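You operate a simulated robot arm through the tools that you are given. There is no shell and no other tool. Be economical: measure what you need, move in short steps, check, and stop when the job is done.

The job below is to be done with a simulated two-armed robot. You get a single attempt, and the scene is never put back.

Task
Take the lid off the blue tin on the long bench top and lay it down there. Then push the clips drawer shut. Then put one of the pens from the low end of the desk in the brown carton. Then fetch the brown bag with the earliest date from the top of the pallet and set it on the long bench top. Then take the brass weight from the top of the pallet and leave it on the white card there. Then put the blue brush from the left end of the mill table on the right end of the lamp bench. Then put the steel measure on the top of the far shut drum away on the front of the table. Then open the left drawer, put the grey pad inside and shut the drawer again. Then pull the narrow desk drawer open. Do these in the order given. Set down upright: brown bag, brass weight.
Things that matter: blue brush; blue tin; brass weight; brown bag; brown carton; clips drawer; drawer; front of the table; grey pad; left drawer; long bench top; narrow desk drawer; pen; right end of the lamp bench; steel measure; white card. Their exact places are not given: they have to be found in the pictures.

It is judged by the outcome, as a careful person would: the job done as asked, and still so three seconds after it is handed in. It fails if anything else is knocked over, pushed out of place, dropped, spilled or broken. Lids that push on must go on centred and level and be pressed home; caps that screw on are set level and turned clockwise until they are tight.

Robot
Two 7-joint arms with fingered hands on one trunk, on a base that drives. Base frame: it is fixed to the floor where the robot stands at the start and does not move with it; the origin is under the middle of the robot, x ahead of it, y to its left, z up; the surface under the hand at the start is at about z = 0.84. Readings come in m, degrees, newtons and seconds.
The left shoulder is at the start at [0.02, 0.208, 1.323], the right one opposite. Places, roughly: blue brush (5x5x17 cm) [-7.9, 3.7, 0.8]; blue tin [0.5, -0.25, 0.75]; brass weight [0.25, 3.75, 0.5]; brown bag [0.25, 3.25, 0.5]; brown carton [0.5, -1.75, 1]; clips drawer [-1.7, -0.1, 0.8]; drawer [-6.6, 1.2, 0.3]; front of the table [-6.3, -3.2, 0.8]; grey pad (9x6x3 cm) [-9.5, -1.7, 0.8]; left drawer [-6.6, 1.2, 0.3]; long bench top [0.6, -1.2, 0.8]; narrow desk drawer [-1.7, -1, 0.6]; pen (2x2x13 cm) [-1.6, -1.2, 0.8]; right end of the lamp bench (15x20 cm) [-9.7, 2.58, 0.8]; steel measure [-9.5, 3.75, 0.75]; white card [0.75, 3.5, 0.5]. Payload 5 kg a hand.
Tool frame (each hand has its own): the origin (TCP) lies between the finger pads and is the grasp point; the fingertips stand 0.048 m ahead of it; z points along the fingers, y is the line along which they close. Largest opening 0.16 m; the body of the gripper starts 0.056 m behind the TCP. The gripper is a hand of 4 fingers: y runs from the thumb to the fingers, the wrist lies at [-0.026, -0.142, -0.252] in the tool frame, and closing takes about 1.5 s.
Orientation is that of the tool frame in the base frame, as a unit quaternion [x, y, z, w]. With the fingers straight down and the wrist toward the robot, the tool's x, y and z point along [0, 1, 0], [1, 0, 0] and [0, 0, -1] of the base frame.

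Tools
- The arms move only by the tool jog_arm. It takes "left_commands", "right_commands" or both (then of equal length, played together; a hand with none holds still); each is a list of rows, each a list of 2 entries, a list of its own where there are three numbers: the shift along the tool's x, y, z in units of 150 mm (1.0 is 150 mm), then the turn, a rotation vector about the tool's x, y, z in units of 90 degrees (1.0 is 90 degrees). In form: [[[dx, dy, dz], [rx, ry, rz]], ...]. A call has 1 to 10 rows; each row is the pose to reach, as a shift and turn from the pose commanded when the call began, along the tool's axes at that moment. "left_gripper" and "right_gripper" are, for a hand that has rows, the gripper command, from -1 (shut) to 1 (fully open), values between in proportion, set as the call begins (left out, the last holds). A call with a number of a shift or a turn outside -1 to 1 is refused whole. A row lasts 0.2 s, in which the tool goes at most 0.05 m and 8.6 degrees; a call with a longer step from one row to the next is refused whole, and so is a gripper value outside its range. Where a pose cannot be reached the arm comes as near as it can. A force on the tool above 40 N (or 10 N above the force at the start of the call, whichever is more), or a blocked arm, ends the call early, and 0.2 s more pass. Each finger travels about 0.108 m/s and halts on what it meets, pressing with about 31 N; the grip force reading is that of the motor and also rises with nothing between the fingers. The clock runs only during rows and for 0.2 s after the last one: add rows that repeat a pose to give the fingers time. The reply holds the time, the measured pose of the TCP, the force on the tool along the base axes, the opening and the grip force, in the units named above and with some noise, with the torque about the TCP (base axes, N m) and any sound that the robot's microphone picked up.
- Cameras (640 x 400 px; columns grow to the right, rows downward): "scene" is now at [0.0681, -0.0323, 1.4906]; the picture's right is [-0.48, -0.88, 0.00], its down [-0.60, 0.33, -0.73] and it looks along [0.64, -0.35, -0.68] (base axes); focal length 267 px, centre (320, 200). "left" rides on the left gripper at [-0.087, -0.133, -0.189] in its tool frame; the picture's right is [-0.83, -0.26, 0.49], its down [0.51, -0.71, 0.49] and it looks along [0.22, 0.66, 0.72] (tool axes); focal length 238 px, centre (320, 200). "right" rides on the right gripper at [0.087, -0.133, -0.189] in its tool frame; the picture's right is [-0.83, 0.26, -0.49], its down [-0.51, -0.71, 0.49] and it looks along [-0.22, 0.66, 0.72] (tool axes); focal length 238 px, centre (320, 200).
- camera(camera): a new picture of that camera. No time passes.
- move_column(by): slides the trunk up (or, below 0, down) by that many m; the arms and the scene camera ride with it, the base frame stays. It gives what a move gives, with no picture.
- base_move(legs): drives the robot by 1 to 6 legs, each [ahead, left, turn to the left] in m, m and degrees, along the robot's own axes; the way and the turn of a leg run together, so that a leg with both is an arc; at most 1.5 m and 180 degrees a leg. The arms and the cameras ride along, it lands a little off, and it stops where it bumps. It gives what a move gives.
- curl_fingers(index, middle, ring, thumb_bend, thumb_turn, hand): sets how far each is bent, from 0 (flat) to 1 (curled in); at 0.3 the hand is open as for a grip, at 0.7 the pads meet at the TCP. One left out holds its place. A second passes; each finger stops where it meets its share of the squeeze, and holds until it gets a number again. A gripper value or a shape takes the hand back. It gives what a move gives, with no picture; readings hold the bend of each and the force on the fingers (four entries, about 0 where the hand has none), thumb and palm. thumb_turn goes from beside the hand (0) to across from the fingers (1), as for a grip.
- preshape(shape, hand): the hand has 4 fingers and takes this shape, open, in about a second: jaw (thumb against the fingers, like two jaws); tri (thumb and two fingers); tip (a fingertip pinch); poke (one finger out to press); point (the index stretched); flat (the hand flat); cup (the hand cupped); fist (a fist). The gripper value then closes the fingers along that shape, each until it touches; the sizes above hold for jaw. It gives what a move gives, with no picture.
- turn_head(pan, tilt): turns the head with the scene camera to pan (to the left, within 86 degrees either way) and tilt (down, from -29 to 69), counted from straight ahead of the robot. It gives what a move gives.
- probe_pixels(camera, pixels): for up to 12 pixels [column, row] of the newest picture of that camera ("zoom" is the newest enlarged one), the place [x, y, z] in the base frame of the surface seen there, good to about 0.002 m, but the place of the scene camera against the robot may be out by one fixed shift of up to 0.025 m in any direction. No time passes.
- close_up(camera, box): a new picture of the part [left, top, right, bottom] of that camera's present view, enlarged. No time passes.
- close_job(): hands the job in; it is judged then, once.

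Work in short steps. Measure before you move; look again where a grasp or a placing could have gone wrong, and mend it. You have 329 turns and 226 pictures in all, those below and enlarged ones among them. Open the grippers and draw the arms clear of the work before you hand the job in, unless the task says otherwise; then end with one line.

The tools are called after "Emit:" as name(argument=value, ...) on one line, values as JSON. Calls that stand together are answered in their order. jog_arm: Moves the arms, as the interface text tells. Its arguments: {"type":"object","properties":{"left_commands":{"type":"array","items":{"type":"array"}},"left_gripper":{"type":"number"},"right_commands":{"type":"array","items":{"type":"array"}},"right_gripper":{"type":"number"}},"required":[]} The other tools are called the same way: move_column (by) slides the trunk up or down; preshape (shape, hand) gives the hand a shape; curl_fingers (index, middle, ring, thumb_bend, thumb_turn, hand) moves the fingers one by one; base_move (legs) drives the base; turn_head (pan, tilt) turns the head that bears the scene camera; camera (camera) takes a picture; probe_pixels (camera, pixels) gives the place of the surface under pixels of a picture; close_up (camera, box) takes an enlarged picture of a part of a camera's view; close_job () hands the job in.

At the start:

```text
time: 0.0
left_tcp_pos: [0.599, -0.0341, 1.169]
left_tcp_rot: [0.706, 0.708, 0.0, 0.0]
left_ft_force: [0.1, -0.3, 1.2]
left_wrist_torque: [0.0, 0.05, -0.04]
left_width: 0.1599
left_finger_force: 0.0
left_shape: jaw
left_bend: [0.3, 0.3, 0.3, 0.3, 0.98]
left_finger forces: [0.0, 0.1, 0.0, 0.1, 0.0, 0.1]
right_tcp_pos: [0.3735, -0.581, 1.1479]
right_tcp_rot: [0.707, 0.707, 0.0, 0.0]
right_ft_force: [0.1, -0.4, 0.7]
right_wrist_torque: [-0.03, 0.02, 0.0]
right_width: 0.1597
right_finger_force: 0.0
right_shape: jaw
right_bend: [0.3, 0.3, 0.3, 0.3, 0.98]
right_finger forces: [0.1, 0.0, 0.0, 0.1, 0.0, 0.1]
trunk travel left (down, up): [-0.325, 0.365]
robot x, y, heading: [0.0009, -0.0005, -0.0]
head pan, tilt: [-28.6, 43.0]
```

scene: 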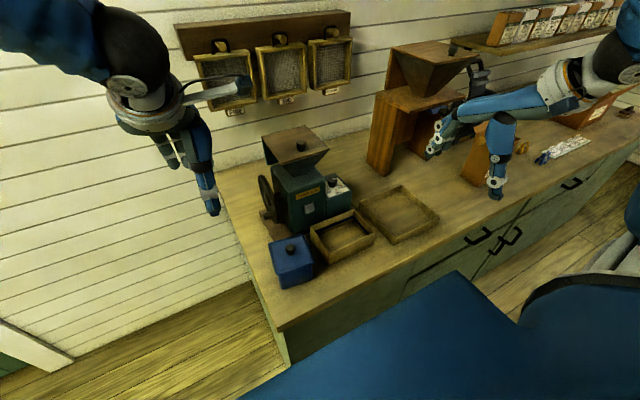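
right: 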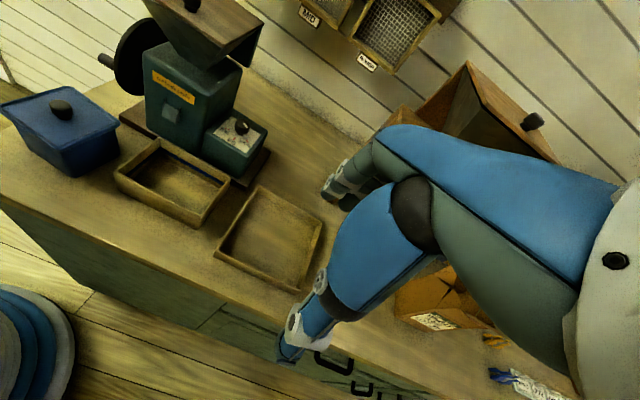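
left: 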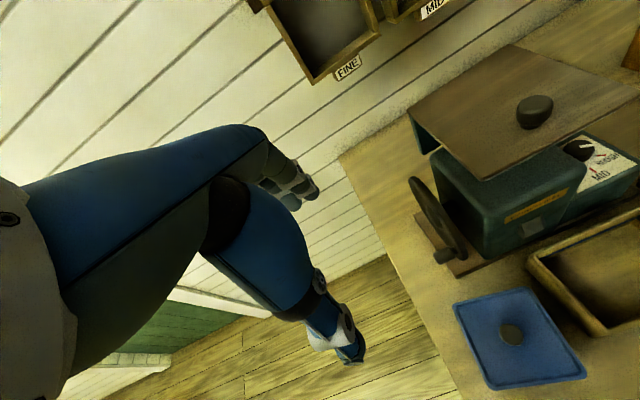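

The scene picture shows the blue tin at about (291,262) with a knob at (290,249). I probe it and the bench around it.

Emit:
probe_pixels(camera="scene", pixels=[[290, 248], [270, 243], [303, 237], [313, 262], [278, 272], [281, 288], [315, 275], [400, 213], [340, 290], [300, 310], [343, 235]])

Emit:
probe_pixels(camera="left", pixels=[[511, 334], [454, 305], [532, 288], [586, 377], [490, 389], [420, 330], [480, 360]])

Emit:
close_up(camera="scene", box=[230, 180, 470, 330])

```text
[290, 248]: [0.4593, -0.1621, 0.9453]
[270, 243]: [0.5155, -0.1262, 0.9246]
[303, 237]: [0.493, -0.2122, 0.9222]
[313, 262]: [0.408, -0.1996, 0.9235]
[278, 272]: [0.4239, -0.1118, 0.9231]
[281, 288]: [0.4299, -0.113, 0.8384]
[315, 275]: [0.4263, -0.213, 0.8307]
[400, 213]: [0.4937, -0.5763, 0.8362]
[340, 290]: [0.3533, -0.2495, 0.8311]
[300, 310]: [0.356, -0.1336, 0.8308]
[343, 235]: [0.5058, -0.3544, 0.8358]
```

```text
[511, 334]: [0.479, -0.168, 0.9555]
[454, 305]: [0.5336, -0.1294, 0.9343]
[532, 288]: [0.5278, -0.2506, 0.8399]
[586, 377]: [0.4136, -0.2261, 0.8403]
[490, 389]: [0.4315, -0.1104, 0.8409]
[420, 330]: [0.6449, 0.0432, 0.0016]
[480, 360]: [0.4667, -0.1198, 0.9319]
```

```text
2.67 times, centred on (350, 255) of scene
```

zoom: 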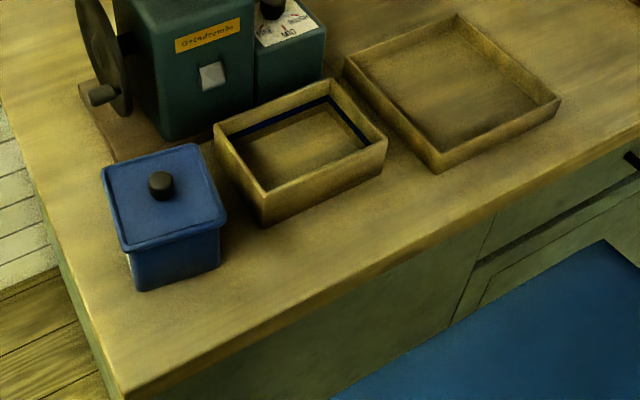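

The scene camera reads about (-0.018, +0.005, -0.01) off against the hand camera. I look at the bench to the right for free space for the lid and get the carton's surroundings.

Emit:
turn_head(pan=-60, tilt=35)

Emit:
preshape(shape="tip", hand="right")

Emit:
camera(camera="scene")

Emit:
camera(camera="right")

```text
time: 1.0
left_tcp_pos: [0.5984, -0.0353, 1.1665]
left_tcp_rot: [0.707, 0.707, 0.0, 0.0]
left_ft_force: [0.0, 0.9, 1.6]
left_wrist_torque: [0.04, 0.02, -0.01]
left_width: 0.1593
left_finger_force: 0.0
left_shape: jaw
left_bend: [0.3, 0.3, 0.3, 0.3, 0.98]
left_finger forces: [0.1, 0.1, 0.1, 0.0, 0.0, 0.0]
right_tcp_pos: [0.3739, -0.5808, 1.1468]
right_tcp_rot: [0.708, 0.707, 0.0, 0.0]
right_ft_force: [-0.1, -0.6, 0.2]
right_wrist_torque: [-0.01, 0.0, -0.02]
right_width: 0.1596
right_finger_force: 0.0
right_shape: jaw
right_bend: [0.3, 0.3, 0.3, 0.3, 0.98]
right_finger forces: [0.0, 0.0, 0.1, 0.0, 0.1, 0.0]
trunk travel left (down, up): [-0.325, 0.365]
robot x, y, heading: [-0.0005, -0.0004, 0.0]
head pan, tilt: [-60.0, 35.0]
```

```text
time: 1.9
left_tcp_pos: [0.5987, -0.0346, 1.1682]
left_tcp_rot: [0.707, 0.707, 0.001, 0.0]
left_ft_force: [0.0, 0.3, 0.0]
left_wrist_torque: [0.02, -0.04, 0.02]
left_width: 0.1595
left_finger_force: 0.0
left_shape: jaw
left_bend: [0.3, 0.3, 0.3, 0.3, 0.98]
left_finger forces: [0.0, 0.1, 0.1, 0.0, 0.0, 0.0]
right_tcp_pos: [0.3746, -0.5808, 1.1466]
right_tcp_rot: [0.706, 0.708, 0.0, 0.0]
right_ft_force: [-0.5, -0.2, 0.5]
right_wrist_torque: [0.02, -0.03, 0.03]
right_width: 0.1596
right_finger_force: 0.0
right_shape: tip
right_bend: [0.3, 0.98, 0.99, 0.3, 0.98]
right_finger forces: [0.0, 0.1, 0.0, 0.1, 0.0, 0.0]
trunk travel left (down, up): [-0.325, 0.365]
robot x, y, heading: [-0.0037, -0.001, 0.1]
head pan, tilt: [-60.0, 35.0]
```

```text
221 pictures are left
```

scene: 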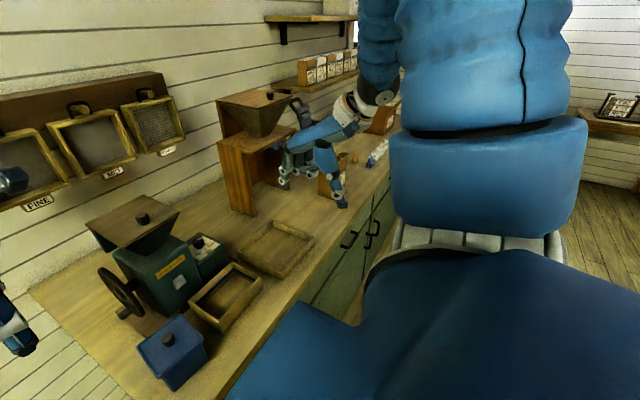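

```text
220 pictures are left
```

right: 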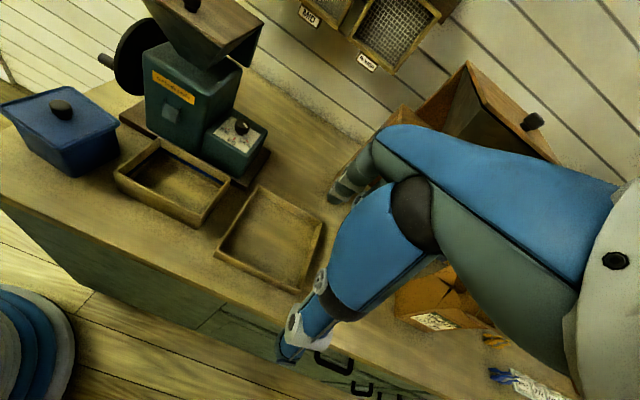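

Free bench lies right of the tray, near scene (320,225). I measure it.

Emit:
probe_pixels(camera="scene", pixels=[[315, 240], [300, 215], [320, 225], [345, 208], [268, 218], [167, 338], [270, 275], [330, 185], [320, 262], [245, 235]])

Emit:
probe_pixels(camera="right", pixels=[[322, 222], [302, 290], [60, 109], [50, 104], [2, 104], [74, 136], [84, 88], [74, 175], [420, 330]])

```text
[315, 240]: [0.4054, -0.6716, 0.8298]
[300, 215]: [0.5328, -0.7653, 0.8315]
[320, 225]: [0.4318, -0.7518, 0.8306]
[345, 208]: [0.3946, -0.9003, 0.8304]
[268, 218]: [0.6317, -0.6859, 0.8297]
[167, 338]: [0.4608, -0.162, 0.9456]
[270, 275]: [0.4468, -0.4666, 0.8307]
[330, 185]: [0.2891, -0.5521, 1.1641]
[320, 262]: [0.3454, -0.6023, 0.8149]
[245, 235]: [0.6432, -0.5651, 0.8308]
```

```text
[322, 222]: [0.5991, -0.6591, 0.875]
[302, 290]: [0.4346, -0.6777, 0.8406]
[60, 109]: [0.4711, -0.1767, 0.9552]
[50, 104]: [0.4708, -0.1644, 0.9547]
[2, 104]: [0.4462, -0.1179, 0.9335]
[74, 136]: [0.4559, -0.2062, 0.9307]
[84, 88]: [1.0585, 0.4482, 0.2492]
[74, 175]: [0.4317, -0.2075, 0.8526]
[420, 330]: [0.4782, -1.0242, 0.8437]
```

Knob is near (0.476,-0.168), top 0.955; a free spot for the lid is near (0.46,-0.77). I drive the base 0.41 m left so the right hand gets in line with the tin.

Emit:
base_move(legs=[[0, 0.412, 0]])

Emit:
camera(camera="right")

```text
time: 4.4
left_tcp_pos: [0.5994, 0.3808, 1.1687]
left_tcp_rot: [0.708, 0.706, 0.0, 0.0]
left_ft_force: [0.8, 0.8, -0.4]
left_wrist_torque: [-0.04, 0.0, -0.01]
left_width: 0.1598
left_finger_force: 0.0
left_shape: jaw
left_bend: [0.3, 0.3, 0.3, 0.3, 0.98]
left_finger forces: [0.1, 0.0, 0.0, 0.0, 0.1, 0.1]
right_tcp_pos: [0.374, -0.1651, 1.1479]
right_tcp_rot: [0.708, 0.706, 0.0, 0.0]
right_ft_force: [-0.1, 0.2, 0.6]
right_wrist_torque: [-0.04, 0.0, 0.0]
right_width: 0.1599
right_finger_force: 0.0
right_shape: tip
right_bend: [0.3, 0.98, 0.99, 0.3, 0.98]
right_finger forces: [0.0, 0.0, 0.0, 0.1, 0.1, 0.0]
trunk travel left (down, up): [-0.325, 0.365]
robot x, y, heading: [-0.0017, 0.4156, -0.3]
head pan, tilt: [-60.0, 35.0]
```

```text
219 pictures are left
```

right: 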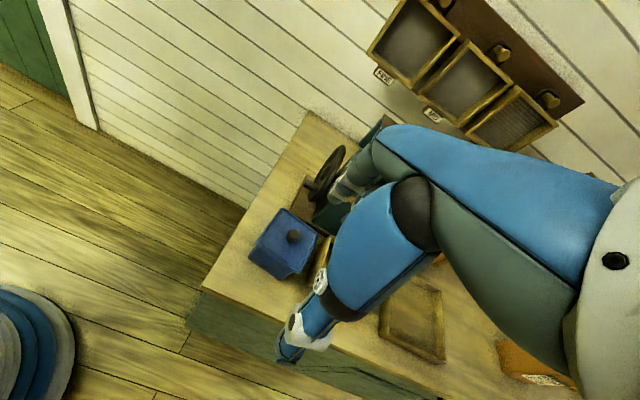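

The knob is at (293,237). I probe the lid and knob from here.

Emit:
probe_pixels(camera="right", pixels=[[293, 236], [281, 209], [319, 239], [291, 263], [250, 244], [340, 175], [300, 345], [297, 262]])

Emit:
close_up(camera="right", box=[230, 130, 390, 230])

```text
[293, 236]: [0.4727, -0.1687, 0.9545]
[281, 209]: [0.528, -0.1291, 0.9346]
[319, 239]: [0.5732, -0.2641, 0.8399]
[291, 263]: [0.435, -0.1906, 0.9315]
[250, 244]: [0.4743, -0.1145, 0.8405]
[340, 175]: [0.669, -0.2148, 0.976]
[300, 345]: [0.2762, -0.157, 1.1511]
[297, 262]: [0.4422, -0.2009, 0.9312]
```

```text
4.00 times, centred on (310, 180) of right
```

zoom: 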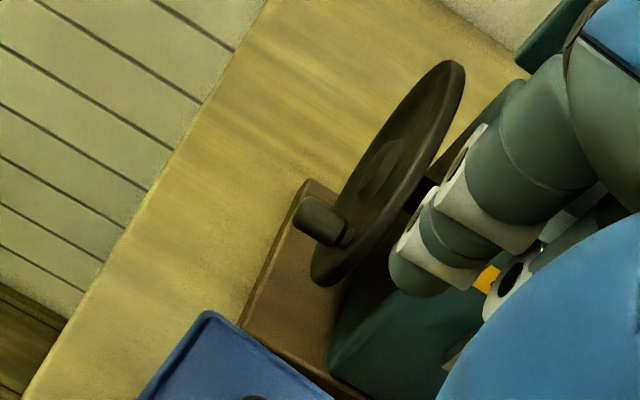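

Before reaching forward I check the grinder's clearances with the scene camera.

Emit:
turn_head(pan=-50, tilt=40)

Emit:
camera(camera="scene")

```text
time: 5.2
left_tcp_pos: [0.5983, 0.3809, 1.1675]
left_tcp_rot: [0.708, 0.706, 0.0, 0.0]
left_ft_force: [0.4, -0.5, 0.0]
left_wrist_torque: [0.02, -0.02, 0.01]
left_width: 0.1597
left_finger_force: 0.0
left_shape: jaw
left_bend: [0.3, 0.3, 0.3, 0.3, 0.98]
left_finger forces: [0.0, 0.0, 0.0, 0.0, 0.1, 0.0]
right_tcp_pos: [0.3727, -0.1653, 1.1466]
right_tcp_rot: [0.708, 0.706, 0.001, 0.0]
right_ft_force: [-0.4, 0.0, -0.4]
right_wrist_torque: [-0.01, -0.02, 0.03]
right_width: 0.1598
right_finger_force: 0.1
right_shape: tip
right_bend: [0.3, 0.98, 0.99, 0.3, 0.98]
right_finger forces: [0.0, 0.0, 0.1, 0.0, 0.0, 0.0]
trunk travel left (down, up): [-0.325, 0.365]
robot x, y, heading: [0.0016, 0.4176, -0.1]
head pan, tilt: [-50.0, 40.0]
```

```text
217 pictures are left
```

scene: 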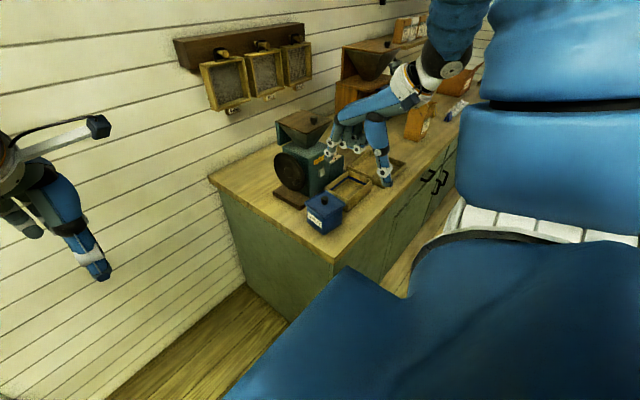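

Emit:
probe_pixels(camera="scene", pixels=[[305, 132], [276, 124], [322, 118], [306, 118], [293, 190], [315, 160], [383, 178], [329, 152], [374, 120]])

Emit:
close_up(camera="scene", box=[240, 60, 440, 240])

```text
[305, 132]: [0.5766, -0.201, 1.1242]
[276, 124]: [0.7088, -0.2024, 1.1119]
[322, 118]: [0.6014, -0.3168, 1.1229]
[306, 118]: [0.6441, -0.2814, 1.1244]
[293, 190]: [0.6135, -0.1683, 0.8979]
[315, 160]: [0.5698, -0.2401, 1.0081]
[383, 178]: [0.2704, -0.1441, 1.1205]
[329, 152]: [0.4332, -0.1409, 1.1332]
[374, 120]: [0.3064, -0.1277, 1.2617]
```

```text
2.22 times, centred on (340, 150) of scene
```

zoom: 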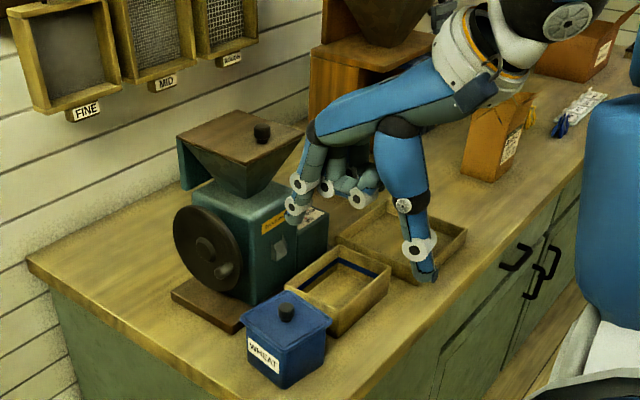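

Hopper edge is at about (0.595,-0.206,1.13), so clearance is tight. I first close the tip pinch in the air to see where the tips meet.

Emit:
jog_arm(right_commands=[[[0, 0, 0], [0, 0, 0]], [[0, 0, 0], [0, 0, 0]], [[0, 0, 0], [0, 0, 0]], [[0, 0, 0], [0, 0, 0]], [[0, 0, 0], [0, 0, 0]], [[0, 0, 0], [0, 0, 0]], [[0, 0, 0], [0, 0, 0]]], right_gripper=-0.8)

Emit:
close_up(camera="scene", box=[300, 60, 420, 200])

Emit:
close_up(camera="right", box=[220, 120, 460, 400])

```text
time: 6.8
left_tcp_pos: [0.5994, 0.3803, 1.1668]
left_tcp_rot: [0.708, 0.706, 0.001, 0.0]
left_ft_force: [-1.1, -0.9, 0.0]
left_wrist_torque: [0.02, 0.01, 0.03]
left_width: 0.1595
left_finger_force: 0.0
left_shape: jaw
left_bend: [0.3, 0.3, 0.3, 0.3, 0.98]
left_finger forces: [0.0, 0.0, 0.0, 0.1, 0.1, 0.1]
right_tcp_pos: [0.3734, -0.1651, 1.1483]
right_tcp_rot: [0.708, 0.707, 0.0, 0.0]
right_ft_force: [-0.1, 0.5, 0.4]
right_wrist_torque: [-0.02, 0.01, 0.01]
right_width: 0.0165
right_finger_force: 0.1
right_shape: tip
right_bend: [0.71, 0.98, 0.99, 0.73, 1.0]
right_finger forces: [0.0, 0.1, 0.1, 0.1, 0.0, 0.0]
trunk travel left (down, up): [-0.325, 0.365]
robot x, y, heading: [0.0014, 0.4202, -0.2]
head pan, tilt: [-50.0, 40.0]
```

```text
2.86 times, centred on (360, 130) of scene
```

zoom: 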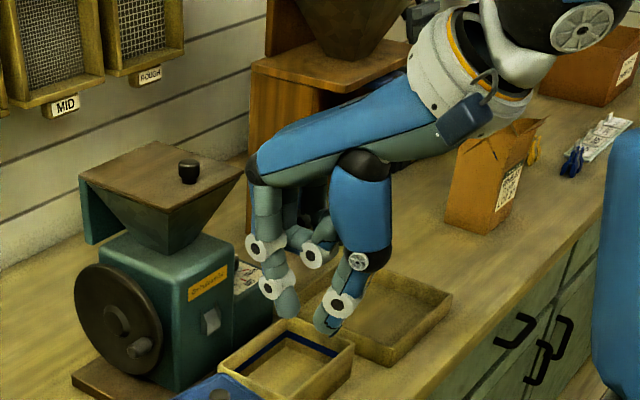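

```text
1.43 times, centred on (340, 260) of right
```

zoom: 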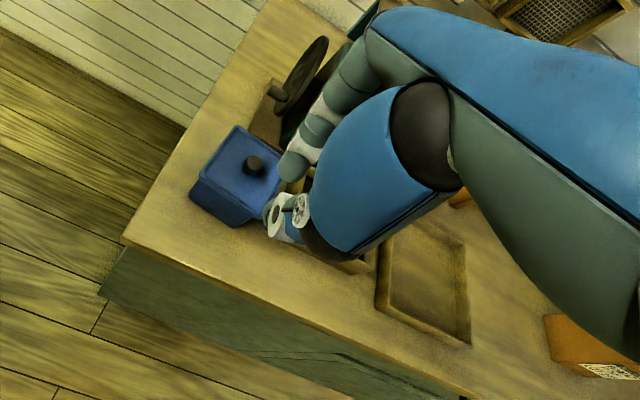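

I probe the fingertips in the zoomed hand picture: index tip near (292,170), thumb tip near (272,225).

Emit:
probe_pixels(camera="zoom", pixels=[[290, 170], [285, 176], [300, 158], [268, 210], [275, 225], [300, 212], [253, 163]])

Emit:
probe_pixels(camera="scene", pixels=[[361, 167], [359, 170], [374, 173], [373, 177], [354, 160]])

```text
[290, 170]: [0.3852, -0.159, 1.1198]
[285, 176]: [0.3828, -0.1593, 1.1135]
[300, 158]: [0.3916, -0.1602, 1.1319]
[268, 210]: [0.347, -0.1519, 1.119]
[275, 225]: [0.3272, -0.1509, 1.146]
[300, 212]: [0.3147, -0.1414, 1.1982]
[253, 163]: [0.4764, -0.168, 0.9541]
```

```text
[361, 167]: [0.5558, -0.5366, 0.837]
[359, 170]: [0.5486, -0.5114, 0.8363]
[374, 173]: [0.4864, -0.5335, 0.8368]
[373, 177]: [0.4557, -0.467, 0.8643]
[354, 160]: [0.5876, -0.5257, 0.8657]
```

Tips meet on the TCP line about 0.04 ahead of it. I go over the knob with a 0.07 opening and come down to just above it.

Emit:
jog_arm(right_commands=[[[0, 0.25, 0], [0, 0, 0]], [[-0.01, 0.5, 0], [0, 0, 0]], [[-0.02, 0.68, 0], [0, 0, 0]], [[-0.02, 0.68, 0.25], [0, 0, 0]], [[-0.02, 0.68, 0.5], [0, 0, 0]], [[-0.02, 0.68, 0.75], [0, 0, 0]], [[-0.02, 0.68, 0.75], [0, 0, 0]]], right_gripper=-0.1)

Emit:
camera(camera="right")

Emit:
close_up(camera="scene", box=[240, 80, 420, 240])

```text
time: 8.4
left_tcp_pos: [0.5976, 0.3799, 1.1683]
left_tcp_rot: [0.708, 0.706, -0.001, 0.0]
left_ft_force: [0.2, 0.4, 0.6]
left_wrist_torque: [-0.06, -0.02, -0.04]
left_width: 0.1596
left_finger_force: 0.0
left_shape: jaw
left_bend: [0.3, 0.3, 0.3, 0.3, 0.98]
left_finger forces: [0.1, 0.1, 0.0, 0.0, 0.0, 0.0]
right_tcp_pos: [0.4749, -0.1663, 1.0365]
right_tcp_rot: [0.707, 0.707, 0.0, 0.0]
right_ft_force: [-0.9, 0.9, -0.5]
right_wrist_torque: [-0.09, -0.07, -0.01]
right_width: 0.0718
right_finger_force: 0.1
right_shape: tip
right_bend: [0.73, 0.98, 0.99, 0.71, 1.0]
right_finger forces: [0.1, 0.0, 0.1, 0.0, 0.1, 0.1]
trunk travel left (down, up): [-0.325, 0.365]
robot x, y, heading: [-0.0017, 0.4154, -0.1]
head pan, tilt: [-50.0, 40.0]
```

```text
213 pictures are left
```

right: 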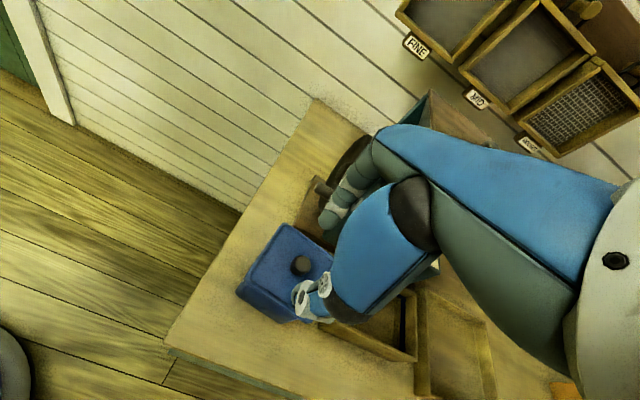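

```text
2.50 times, centred on (330, 160) of scene
```

zoom: 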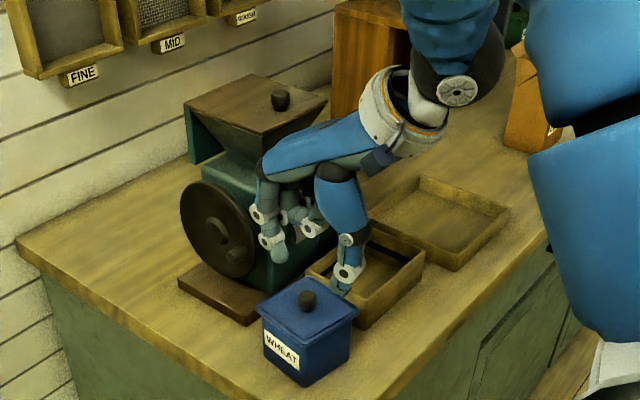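

Clear of the hopper with the knob between the tips in plan. I go down 0.052 m and close on the knob.

Emit:
jog_arm(right_commands=[[[-0.01, 0, 0.17], [0, 0, 0]], [[-0.013, 0, 0.35], [0, 0, 0]], [[-0.013, 0, 0.35], [0, 0, 0]]], right_gripper=-0.1)

Emit:
camera(camera="right")

```text
time: 9.2
left_tcp_pos: [0.5989, 0.3806, 1.1669]
left_tcp_rot: [0.708, 0.707, 0.0, 0.0]
left_ft_force: [-0.8, -0.4, -0.9]
left_wrist_torque: [-0.04, -0.04, 0.02]
left_width: 0.1595
left_finger_force: 0.1
left_shape: jaw
left_bend: [0.3, 0.3, 0.3, 0.3, 0.98]
left_finger forces: [0.0, 0.1, 0.0, 0.1, 0.0, 0.0]
right_tcp_pos: [0.4758, -0.1702, 0.9831]
right_tcp_rot: [0.708, 0.706, 0.0, 0.0]
right_ft_force: [-0.5, 0.3, -0.3]
right_wrist_torque: [-0.03, 0.01, -0.03]
right_width: 0.0718
right_finger_force: 0.0
right_shape: tip
right_bend: [0.73, 0.98, 0.99, 0.71, 1.0]
right_finger forces: [0.0, 0.1, 0.0, 0.0, 0.0, 0.0]
trunk travel left (down, up): [-0.325, 0.365]
robot x, y, heading: [-0.0016, 0.416, 0.0]
head pan, tilt: [-50.0, 40.0]
```

```text
211 pictures are left
```

right: 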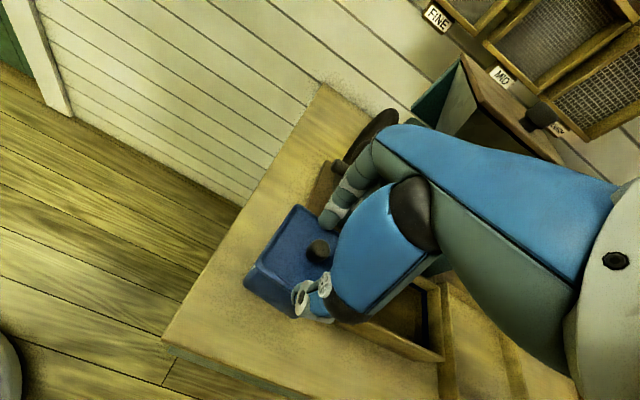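

The tips straddle the knob (318,249). I probe index tip and thumb to check depth.

Emit:
probe_pixels(camera="right", pixels=[[325, 222], [328, 215], [300, 310], [302, 285], [318, 249], [298, 235]])

Emit:
close_up(camera="scene", box=[270, 120, 380, 220])

```text
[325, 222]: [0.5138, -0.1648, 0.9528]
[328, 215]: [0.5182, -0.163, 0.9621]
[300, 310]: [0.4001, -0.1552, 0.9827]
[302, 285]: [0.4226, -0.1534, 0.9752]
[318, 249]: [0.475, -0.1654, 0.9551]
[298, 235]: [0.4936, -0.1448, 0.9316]
```

```text
4.00 times, centred on (325, 170) of scene
```

zoom: 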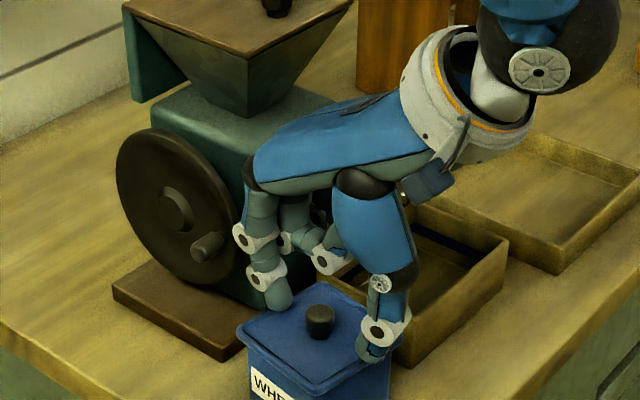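

The tips are around the knob, about 1 cm above the lid. I lower 4 mm and close.

Emit:
jog_arm(right_commands=[[[0.01, 0, 0.027], [0, 0, 0]], [[0.01, 0, 0.027], [0, 0, 0]], [[0.01, 0, 0.027], [0, 0, 0]], [[0.01, 0, 0.027], [0, 0, 0]], [[0.01, 0, 0.027], [0, 0, 0]], [[0.01, 0, 0.027], [0, 0, 0]]], right_gripper=-1)

Emit:
close_up(camera="scene", box=[270, 120, 380, 220])

```text
time: 10.6
left_tcp_pos: [0.5971, 0.3816, 1.1682]
left_tcp_rot: [0.708, 0.706, 0.001, 0.002]
left_ft_force: [0.3, 0.7, 0.4]
left_wrist_torque: [-0.01, 0.0, 0.0]
left_width: 0.1597
left_finger_force: 0.1
left_shape: jaw
left_bend: [0.3, 0.3, 0.3, 0.3, 0.98]
left_finger forces: [0.1, 0.0, 0.1, 0.0, 0.0, 0.0]
right_tcp_pos: [0.474, -0.1687, 0.9793]
right_tcp_rot: [0.709, 0.705, 0.0, 0.002]
right_ft_force: [-9.4, -3.9, 29.0]
right_wrist_torque: [-0.02, 0.63, -0.04]
right_width: 0.0271
right_finger_force: 31.3
right_shape: tip
right_bend: [0.74, 1.0, 1.0, 0.72, 1.0]
right_finger forces: [28.7, 0.0, 0.0, 0.0, 48.6, 0.0]
trunk travel left (down, up): [-0.325, 0.365]
robot x, y, heading: [0.003, 0.4168, 0.1]
head pan, tilt: [-50.0, 40.0]
```

```text
4.00 times, centred on (325, 170) of scene
```

zoom: 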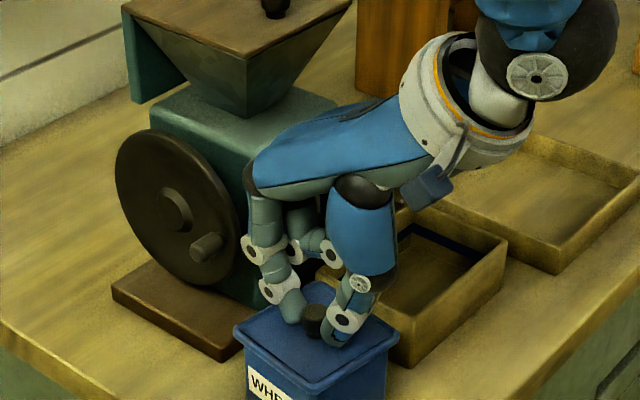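

The grip holds at 0.027 wide. I lift 0.06 m and check whether only the lid comes.

Emit:
jog_arm(right_commands=[[[0, 0, -0.07], [0, 0, 0]], [[0, 0, -0.14], [0, 0, 0]], [[0, 0, -0.27], [0, 0, 0]], [[0, 0, -0.4], [0, 0, 0]], [[0, 0, -0.4], [0, 0, 0]]])

Emit:
close_up(camera="scene", box=[270, 100, 380, 220])

```text
time: 11.8
left_tcp_pos: [0.5987, 0.3804, 1.1677]
left_tcp_rot: [0.708, 0.707, -0.001, 0.0]
left_ft_force: [0.4, -1.0, -0.6]
left_wrist_torque: [0.04, 0.02, -0.01]
left_width: 0.1597
left_finger_force: 0.0
left_shape: jaw
left_bend: [0.3, 0.3, 0.3, 0.3, 0.98]
left_finger forces: [0.1, 0.0, 0.1, 0.0, 0.0, 0.0]
right_tcp_pos: [0.4776, -0.1693, 1.0374]
right_tcp_rot: [0.708, 0.706, 0.0, 0.0]
right_ft_force: [0.1, -1.3, -1.2]
right_wrist_torque: [0.04, 0.02, 0.03]
right_width: 0.0257
right_finger_force: 31.0
right_shape: tip
right_bend: [0.74, 1.0, 1.0, 0.72, 1.0]
right_finger forces: [25.2, 0.0, 0.0, 0.0, 27.3, 0.0]
trunk travel left (down, up): [-0.325, 0.365]
robot x, y, heading: [0.0027, 0.4171, -0.3]
head pan, tilt: [-50.0, 40.0]
heard: snap
```

```text
3.33 times, centred on (325, 160) of scene
```

zoom: 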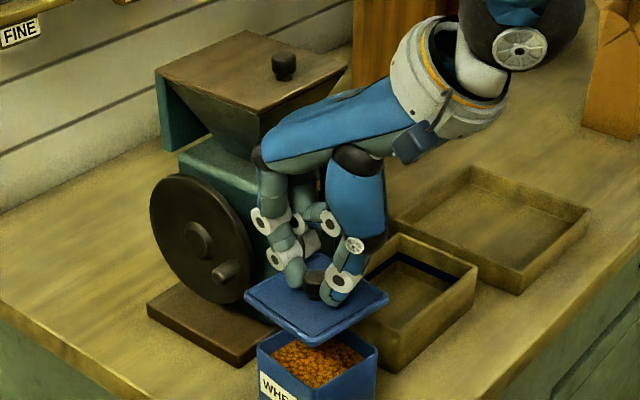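

The lid is off and level. I lift and draw back, then drive right to the free spot.

Emit:
jog_arm(right_commands=[[[0, 0, -0.25], [0, 0, 0]], [[0, 0, -0.5], [0, 0, 0]], [[0, -0.15, -0.75], [0, 0, 0]], [[0, -0.3, -0.8], [0, 0, 0]], [[0, -0.3, -0.8], [0, 0, 0]]])

Emit:
base_move(legs=[[0, -0.6, 0]])

Emit:
camera(camera="right")

Emit:
camera(camera="scene")

```text
time: 13.0
left_tcp_pos: [0.5997, 0.3804, 1.1675]
left_tcp_rot: [0.707, 0.707, 0.0, 0.0]
left_ft_force: [0.4, 0.3, 0.4]
left_wrist_torque: [-0.04, 0.02, 0.0]
left_width: 0.1594
left_finger_force: 0.1
left_shape: jaw
left_bend: [0.3, 0.3, 0.3, 0.3, 0.98]
left_finger forces: [0.0, 0.0, 0.0, 0.0, 0.1, 0.1]
right_tcp_pos: [0.4322, -0.1695, 1.1589]
right_tcp_rot: [0.708, 0.706, 0.0, 0.0]
right_ft_force: [0.1, 0.2, -0.4]
right_wrist_torque: [-0.02, 0.03, 0.01]
right_width: 0.0257
right_finger_force: 30.4
right_shape: tip
right_bend: [0.74, 1.0, 1.0, 0.72, 1.0]
right_finger forces: [25.3, 0.0, 0.1, 0.0, 27.5, 0.1]
trunk travel left (down, up): [-0.325, 0.365]
robot x, y, heading: [0.0012, 0.4198, -0.3]
head pan, tilt: [-50.0, 40.0]
```

```text
time: 16.4
left_tcp_pos: [0.604, -0.2017, 1.1645]
left_tcp_rot: [0.693, 0.721, 0.005, -0.005]
left_ft_force: [-3.1, 18.8, 5.1]
left_wrist_torque: [0.82, -0.37, 1.87]
left_width: 0.1594
left_finger_force: 0.1
left_shape: jaw
left_bend: [0.31, 0.3, 0.3, 0.3, 0.97]
left_finger forces: [23.5, 0.1, 0.0, 0.1, 0.1, 0.0]
right_tcp_pos: [0.4451, -0.7658, 1.1598]
right_tcp_rot: [0.701, 0.714, 0.001, 0.0]
right_ft_force: [0.9, -1.0, -0.5]
right_wrist_torque: [0.07, 0.01, 0.07]
right_width: 0.0255
right_finger_force: 31.2
right_shape: tip
right_bend: [0.74, 1.0, 1.0, 0.72, 1.0]
right_finger forces: [25.2, 0.1, 0.0, 0.0, 27.4, 0.0]
trunk travel left (down, up): [-0.325, 0.365]
robot x, y, heading: [0.0001, -0.1876, 1.3]
head pan, tilt: [-50.0, 40.0]
stopped in leg 1: the force on the tool passed its limit at 43 N (the readings are from after the stop); the commanded pose is now the measured one
```

```text
207 pictures are left
```

right: 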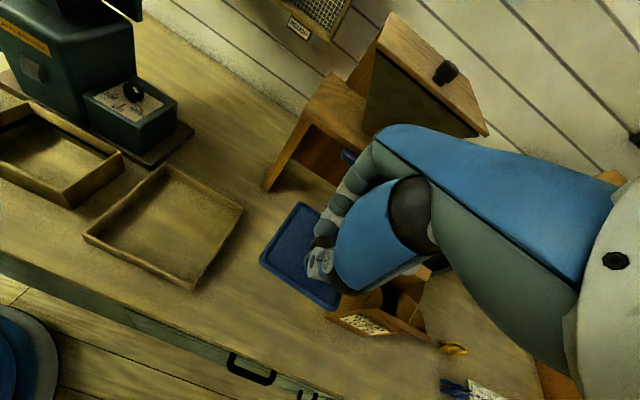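

```text
206 pictures are left
```

scene: 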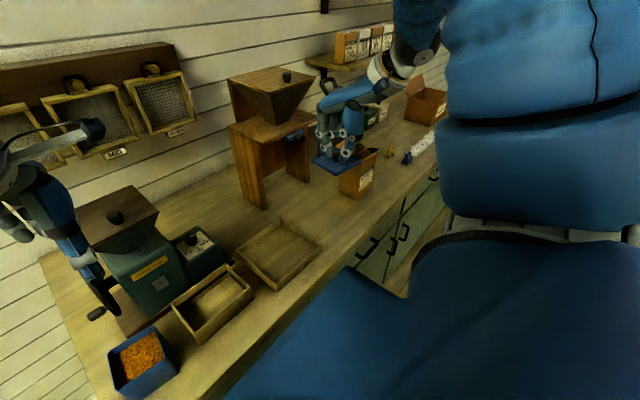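

My mistake: the left fingers bumped the grinder's hopper. I back the left hand off to the left and raise it, then check the grinder.

Emit:
jog_arm(left_commands=[[[0.2, 0, 0], [0, 0, 0]], [[0.2, 0, -0.25], [0, 0, 0]], [[0.2, -0.2, -0.5], [0, 0, 0]], [[0.2, -0.5, -0.75], [0, 0, 0]], [[0.2, -0.8, -0.9], [0, 0, 0]], [[0.2, -0.9, -0.9], [0, 0, 0]]])

Emit:
camera(camera="scene")

```text
refused: row 4 steps farther than a row can; nothing moved
```

```text
205 pictures are left
```

scene: 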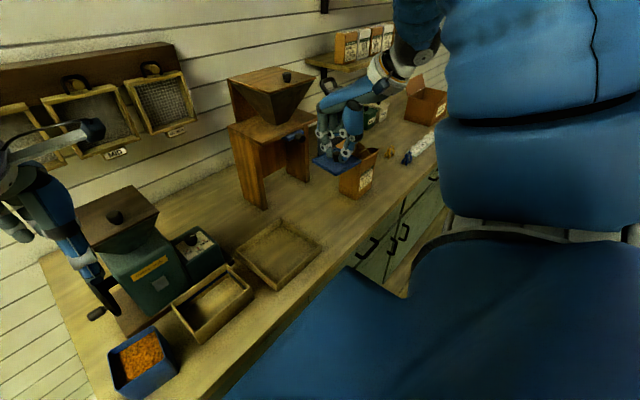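

Step too long; the same with shorter steps.

Emit:
jog_arm(left_commands=[[[0.2, 0, 0], [0, 0, 0]], [[0.2, 0, -0.25], [0, 0, 0]], [[0.2, -0.15, -0.5], [0, 0, 0]], [[0.2, -0.35, -0.7], [0, 0, 0]], [[0.2, -0.6, -0.8], [0, 0, 0]], [[0.2, -0.85, -0.9], [0, 0, 0]]])

Emit:
camera(camera="scene")

```text
time: 17.9
left_tcp_pos: [0.4744, -0.1815, 1.3016]
left_tcp_rot: [0.696, 0.718, 0.004, -0.004]
left_ft_force: [-0.6, 0.8, 0.4]
left_wrist_torque: [0.0, -0.08, 0.05]
left_width: 0.1599
left_finger_force: 0.1
left_shape: jaw
left_bend: [0.3, 0.3, 0.3, 0.3, 0.97]
left_finger forces: [0.0, 0.0, 0.0, 0.1, 0.1, 0.1]
right_tcp_pos: [0.4431, -0.767, 1.1597]
right_tcp_rot: [0.701, 0.713, 0.0, 0.0]
right_ft_force: [-1.5, -0.2, 0.7]
right_wrist_torque: [-0.01, -0.09, -0.01]
right_width: 0.0257
right_finger_force: 31.1
right_shape: tip
right_bend: [0.74, 1.0, 1.0, 0.72, 1.0]
right_finger forces: [25.2, 0.1, 0.1, 0.0, 27.4, 0.1]
trunk travel left (down, up): [-0.325, 0.365]
robot x, y, heading: [0.0051, -0.1905, 1.0]
head pan, tilt: [-50.0, 40.0]
```

```text
204 pictures are left
```

scene: 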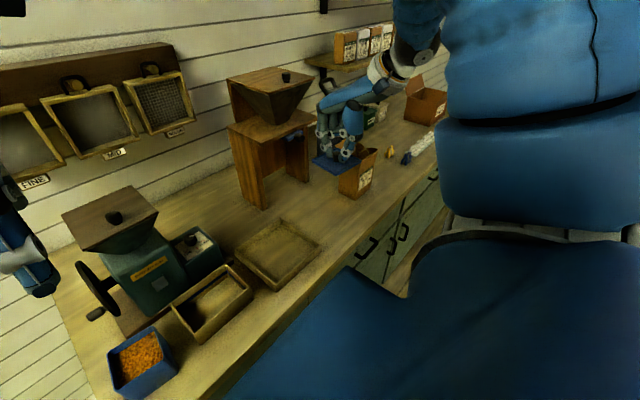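

Emit:
probe_pixels(camera="scene", pixels=[[106, 251], [63, 219], [156, 213], [112, 218], [240, 272], [140, 355], [237, 250], [322, 245], [340, 188], [362, 198]])

Emit:
probe_pixels(camera="right", pixels=[[242, 210], [193, 288], [262, 262], [301, 203], [335, 310], [330, 318], [266, 188]])

```text
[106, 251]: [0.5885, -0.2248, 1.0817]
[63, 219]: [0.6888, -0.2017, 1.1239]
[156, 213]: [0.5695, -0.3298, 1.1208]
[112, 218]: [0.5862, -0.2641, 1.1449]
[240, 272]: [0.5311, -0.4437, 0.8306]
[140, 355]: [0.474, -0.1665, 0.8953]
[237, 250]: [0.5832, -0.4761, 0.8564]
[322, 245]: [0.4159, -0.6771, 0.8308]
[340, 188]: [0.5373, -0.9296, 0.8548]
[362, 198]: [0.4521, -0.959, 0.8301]
```

```text
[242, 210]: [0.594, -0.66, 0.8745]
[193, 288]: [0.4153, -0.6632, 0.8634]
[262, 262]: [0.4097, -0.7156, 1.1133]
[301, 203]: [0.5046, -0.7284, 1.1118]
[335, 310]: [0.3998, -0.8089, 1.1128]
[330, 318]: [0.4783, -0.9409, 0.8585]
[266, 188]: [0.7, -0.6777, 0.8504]
```

Emit:
close_up(camera="scene", box=[40, 170, 200, 310])

Emit:
probe_pixels(camera="scene", pixels=[[104, 248], [66, 217], [154, 211], [128, 188], [76, 232], [95, 243]])

```text
2.86 times, centred on (120, 240) of scene
```

zoom: 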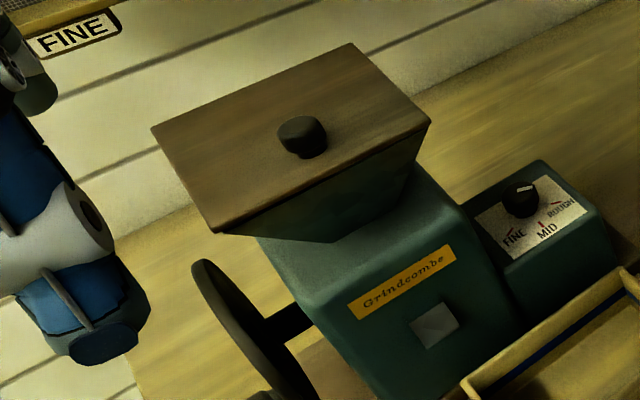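

```text
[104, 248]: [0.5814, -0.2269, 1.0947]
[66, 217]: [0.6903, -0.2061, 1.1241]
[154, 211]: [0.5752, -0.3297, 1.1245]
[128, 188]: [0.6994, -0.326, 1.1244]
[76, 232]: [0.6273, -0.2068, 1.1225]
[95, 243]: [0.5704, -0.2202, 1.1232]
```

The grinder has not moved measurably. The lid hangs over free bench at about y -0.77; I lower it in two calls.

Emit:
jog_arm(right_commands=[[[0, 0, 0.25], [0, 0, 0]], [[0, 0, 0.5], [0, 0, 0]], [[0, 0, 0.75], [0, 0, 0]], [[0, 0, 1], [0, 0, 0]], [[0, 0, 1], [0, 0, 0]]])

Emit:
jog_arm(right_commands=[[[0, 0, 0.2], [0, 0, 0]], [[0, 0, 0.4], [0, 0, 0]], [[0, 0, 0.5], [0, 0, 0]], [[0, 0, 0.5], [0, 0, 0]]])

Emit:
camera(camera="right")

Emit:
close_up(camera="scene", box=[240, 100, 420, 260])

```text
time: 19.1
left_tcp_pos: [0.4757, -0.182, 1.3014]
left_tcp_rot: [0.696, 0.718, 0.003, -0.004]
left_ft_force: [0.2, 0.8, 0.1]
left_wrist_torque: [-0.06, -0.05, 0.02]
left_width: 0.1599
left_finger_force: 0.1
left_shape: jaw
left_bend: [0.3, 0.3, 0.3, 0.3, 0.97]
left_finger forces: [0.0, 0.1, 0.0, 0.0, 0.0, 0.1]
right_tcp_pos: [0.4436, -0.7665, 1.0085]
right_tcp_rot: [0.702, 0.713, 0.0, 0.001]
right_ft_force: [0.3, 0.5, 0.1]
right_wrist_torque: [-0.06, 0.0, -0.02]
right_width: 0.0256
right_finger_force: 30.6
right_shape: tip
right_bend: [0.74, 1.0, 1.0, 0.72, 1.0]
right_finger forces: [25.0, 0.0, 0.0, 0.1, 27.1, 0.0]
trunk travel left (down, up): [-0.325, 0.365]
robot x, y, heading: [0.0013, -0.1894, 0.7]
head pan, tilt: [-50.0, 40.0]
```

```text
time: 20.1
left_tcp_pos: [0.4766, -0.1822, 1.2998]
left_tcp_rot: [0.696, 0.718, 0.004, -0.003]
left_ft_force: [-0.1, 0.5, -0.7]
left_wrist_torque: [0.02, 0.01, -0.02]
left_width: 0.1599
left_finger_force: 0.1
left_shape: jaw
left_bend: [0.3, 0.3, 0.3, 0.3, 0.97]
left_finger forces: [0.1, 0.0, 0.0, 0.0, 0.0, 0.0]
right_tcp_pos: [0.4441, -0.7655, 0.9348]
right_tcp_rot: [0.701, 0.713, 0.0, 0.0]
right_ft_force: [0.1, -0.7, -1.1]
right_wrist_torque: [-0.04, -0.01, 0.03]
right_width: 0.0256
right_finger_force: 31.1
right_shape: tip
right_bend: [0.74, 1.0, 1.0, 0.72, 1.0]
right_finger forces: [25.0, 0.0, 0.0, 0.0, 27.3, 0.1]
trunk travel left (down, up): [-0.325, 0.365]
robot x, y, heading: [0.0034, -0.1921, 0.9]
head pan, tilt: [-50.0, 40.0]
```

```text
202 pictures are left
```

right: 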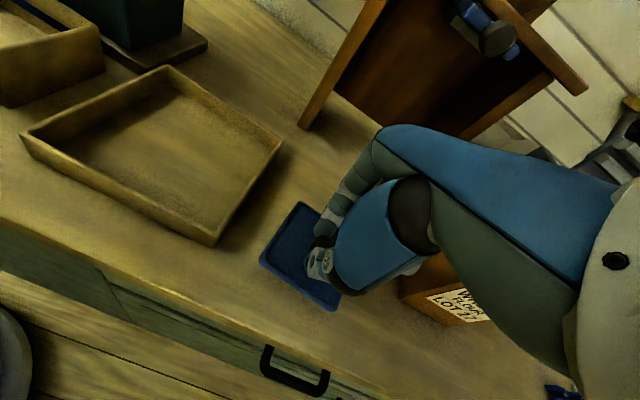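

```text
2.50 times, centred on (330, 180) of scene
```

zoom: 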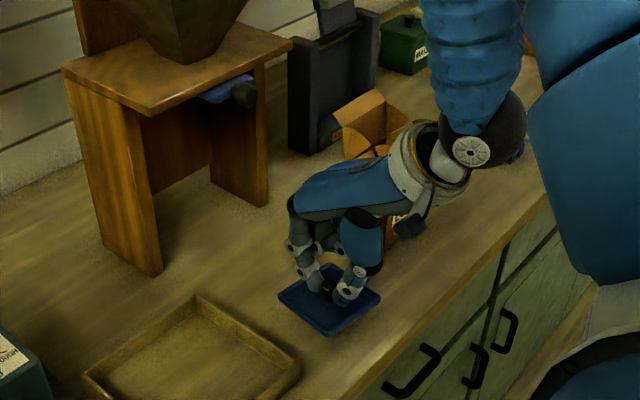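

The lid hangs over clear bench, left of the carton. I lower the last few centimetres until contact.

Emit:
jog_arm(right_commands=[[[0, 0, 0.1], [0, 0, 0]], [[0, 0, 0.17], [0, 0, 0]], [[0, 0, 0.21], [0, 0, 0]], [[0, 0, 0.24], [0, 0, 0]], [[0, 0, 0.27], [0, 0, 0]]])

Emit:
close_up(camera="scene", box=[290, 160, 390, 250])

```text
time: 21.1
left_tcp_pos: [0.4761, -0.1814, 1.3002]
left_tcp_rot: [0.697, 0.717, 0.003, -0.004]
left_ft_force: [0.8, -0.5, 0.6]
left_wrist_torque: [0.03, 0.05, 0.02]
left_width: 0.1601
left_finger_force: 0.1
left_shape: jaw
left_bend: [0.3, 0.3, 0.3, 0.3, 0.97]
left_finger forces: [0.0, 0.0, 0.1, 0.0, 0.0, 0.0]
right_tcp_pos: [0.4447, -0.7659, 0.9021]
right_tcp_rot: [0.702, 0.712, 0.003, 0.003]
right_ft_force: [-12.0, 3.2, 39.0]
right_wrist_torque: [0.32, 1.01, 0.07]
right_width: 0.0257
right_finger_force: 31.0
right_shape: tip
right_bend: [0.74, 1.0, 1.0, 0.72, 1.0]
right_finger forces: [25.0, 0.1, 0.0, 0.0, 67.3, 0.0]
trunk travel left (down, up): [-0.325, 0.365]
robot x, y, heading: [0.0039, -0.19, 0.8]
head pan, tilt: [-50.0, 40.0]
stopped in row 5 (right hand): the force on the tool passed its limit at 49 N (the readings are from after the stop); the commanded pose is now the measured one
```

```text
4.44 times, centred on (340, 205) of scene
```

zoom: 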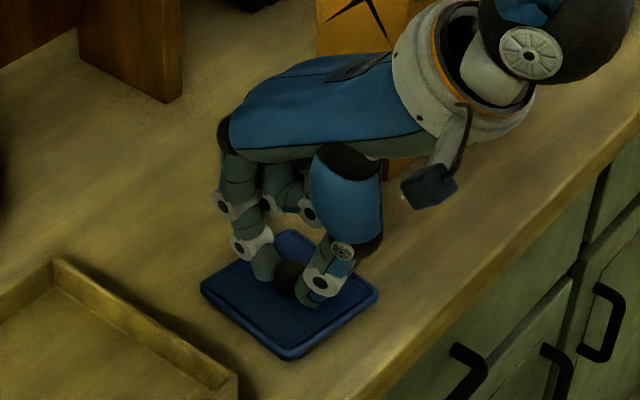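

The lid rests on the bench. I raise a hair to ease, open, then lift clear.

Emit:
jog_arm(right_commands=[[[0, 0, -0.015], [0, 0, 0]], [[0, 0, -0.015], [0, 0, 0]], [[0, 0, -0.015], [0, 0, 0]], [[0, 0, -0.015], [0, 0, 0]], [[0, 0, -0.015], [0, 0, 0]]], right_gripper=0.1)

Emit:
jog_arm(right_commands=[[[0, 0, -0.2], [0, 0, 0]], [[0, 0, -0.45], [0, 0, 0]], [[0, 0, -0.7], [0, 0, 0]], [[0, 0, -1], [0, 0, 0]], [[0, 0, -1], [0, 0, 0]]])

Emit:
jog_arm(right_commands=[[[0, 0, -0.3], [0, 0, 0]], [[0, -0.1, -0.6], [0, 0, 0]], [[0, -0.2, -0.9], [0, 0, 0]], [[0, -0.4, -1], [0, 0, 0]]], right_gripper=1)

Emit:
camera(camera="scene")

```text
time: 22.3
left_tcp_pos: [0.4756, -0.183, 1.3012]
left_tcp_rot: [0.696, 0.718, 0.004, -0.004]
left_ft_force: [-0.1, -0.3, 0.5]
left_wrist_torque: [0.01, -0.02, -0.02]
left_width: 0.16
left_finger_force: 0.1
left_shape: jaw
left_bend: [0.3, 0.3, 0.3, 0.3, 0.97]
left_finger forces: [0.0, 0.0, 0.1, 0.0, 0.0, 0.0]
right_tcp_pos: [0.4447, -0.7685, 0.9012]
right_tcp_rot: [0.702, 0.712, 0.002, 0.002]
right_ft_force: [-0.3, 1.2, -0.1]
right_wrist_torque: [0.02, 0.03, 0.0]
right_width: 0.0878
right_finger_force: 0.1
right_shape: tip
right_bend: [0.73, 0.98, 0.99, 0.67, 1.0]
right_finger forces: [0.1, 0.0, 0.0, 0.0, 0.1, 0.1]
trunk travel left (down, up): [-0.325, 0.365]
robot x, y, heading: [0.0021, -0.1879, 0.8]
head pan, tilt: [-50.0, 40.0]
```

```text
time: 23.5
left_tcp_pos: [0.4776, -0.1846, 1.2995]
left_tcp_rot: [0.696, 0.718, 0.004, -0.005]
left_ft_force: [0.6, -0.4, 0.0]
left_wrist_torque: [0.08, 0.09, -0.02]
left_width: 0.1601
left_finger_force: 0.0
left_shape: jaw
left_bend: [0.3, 0.3, 0.3, 0.3, 0.97]
left_finger forces: [0.0, 0.1, 0.0, 0.0, 0.1, 0.1]
right_tcp_pos: [0.4445, -0.7698, 1.0491]
right_tcp_rot: [0.702, 0.712, 0.001, 0.001]
right_ft_force: [0.1, -1.5, -0.5]
right_wrist_torque: [0.07, 0.01, 0.02]
right_width: 0.0881
right_finger_force: 0.1
right_shape: tip
right_bend: [0.73, 0.98, 0.99, 0.67, 1.0]
right_finger forces: [0.1, 0.1, 0.0, 0.0, 0.0, 0.1]
trunk travel left (down, up): [-0.325, 0.365]
robot x, y, heading: [0.0018, -0.1915, 0.9]
head pan, tilt: [-50.0, 40.0]
```

```text
time: 24.5
left_tcp_pos: [0.4747, -0.1817, 1.301]
left_tcp_rot: [0.696, 0.718, 0.004, -0.004]
left_ft_force: [-1.1, -0.4, 0.3]
left_wrist_torque: [0.0, -0.05, 0.05]
left_width: 0.1601
left_finger_force: 0.0
left_shape: jaw
left_bend: [0.3, 0.3, 0.3, 0.3, 0.97]
left_finger forces: [0.1, 0.0, 0.0, 0.0, 0.0, 0.1]
right_tcp_pos: [0.3838, -0.7705, 1.2027]
right_tcp_rot: [0.702, 0.713, 0.003, 0.002]
right_ft_force: [-0.9, -0.8, -0.3]
right_wrist_torque: [0.02, -0.1, -0.04]
right_width: 0.1604
right_finger_force: 0.1
right_shape: tip
right_bend: [0.3, 0.98, 0.99, 0.3, 0.98]
right_finger forces: [0.0, 0.0, 0.0, 0.0, 0.0, 0.0]
trunk travel left (down, up): [-0.325, 0.365]
robot x, y, heading: [-0.0009, -0.1887, 0.9]
head pan, tilt: [-50.0, 40.0]
```

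```text
199 pictures are left
```

scene: 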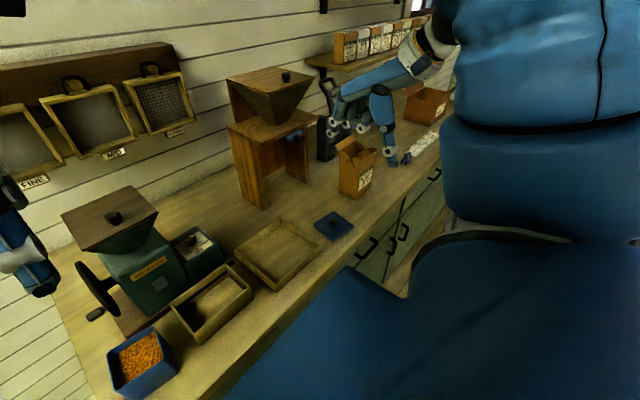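

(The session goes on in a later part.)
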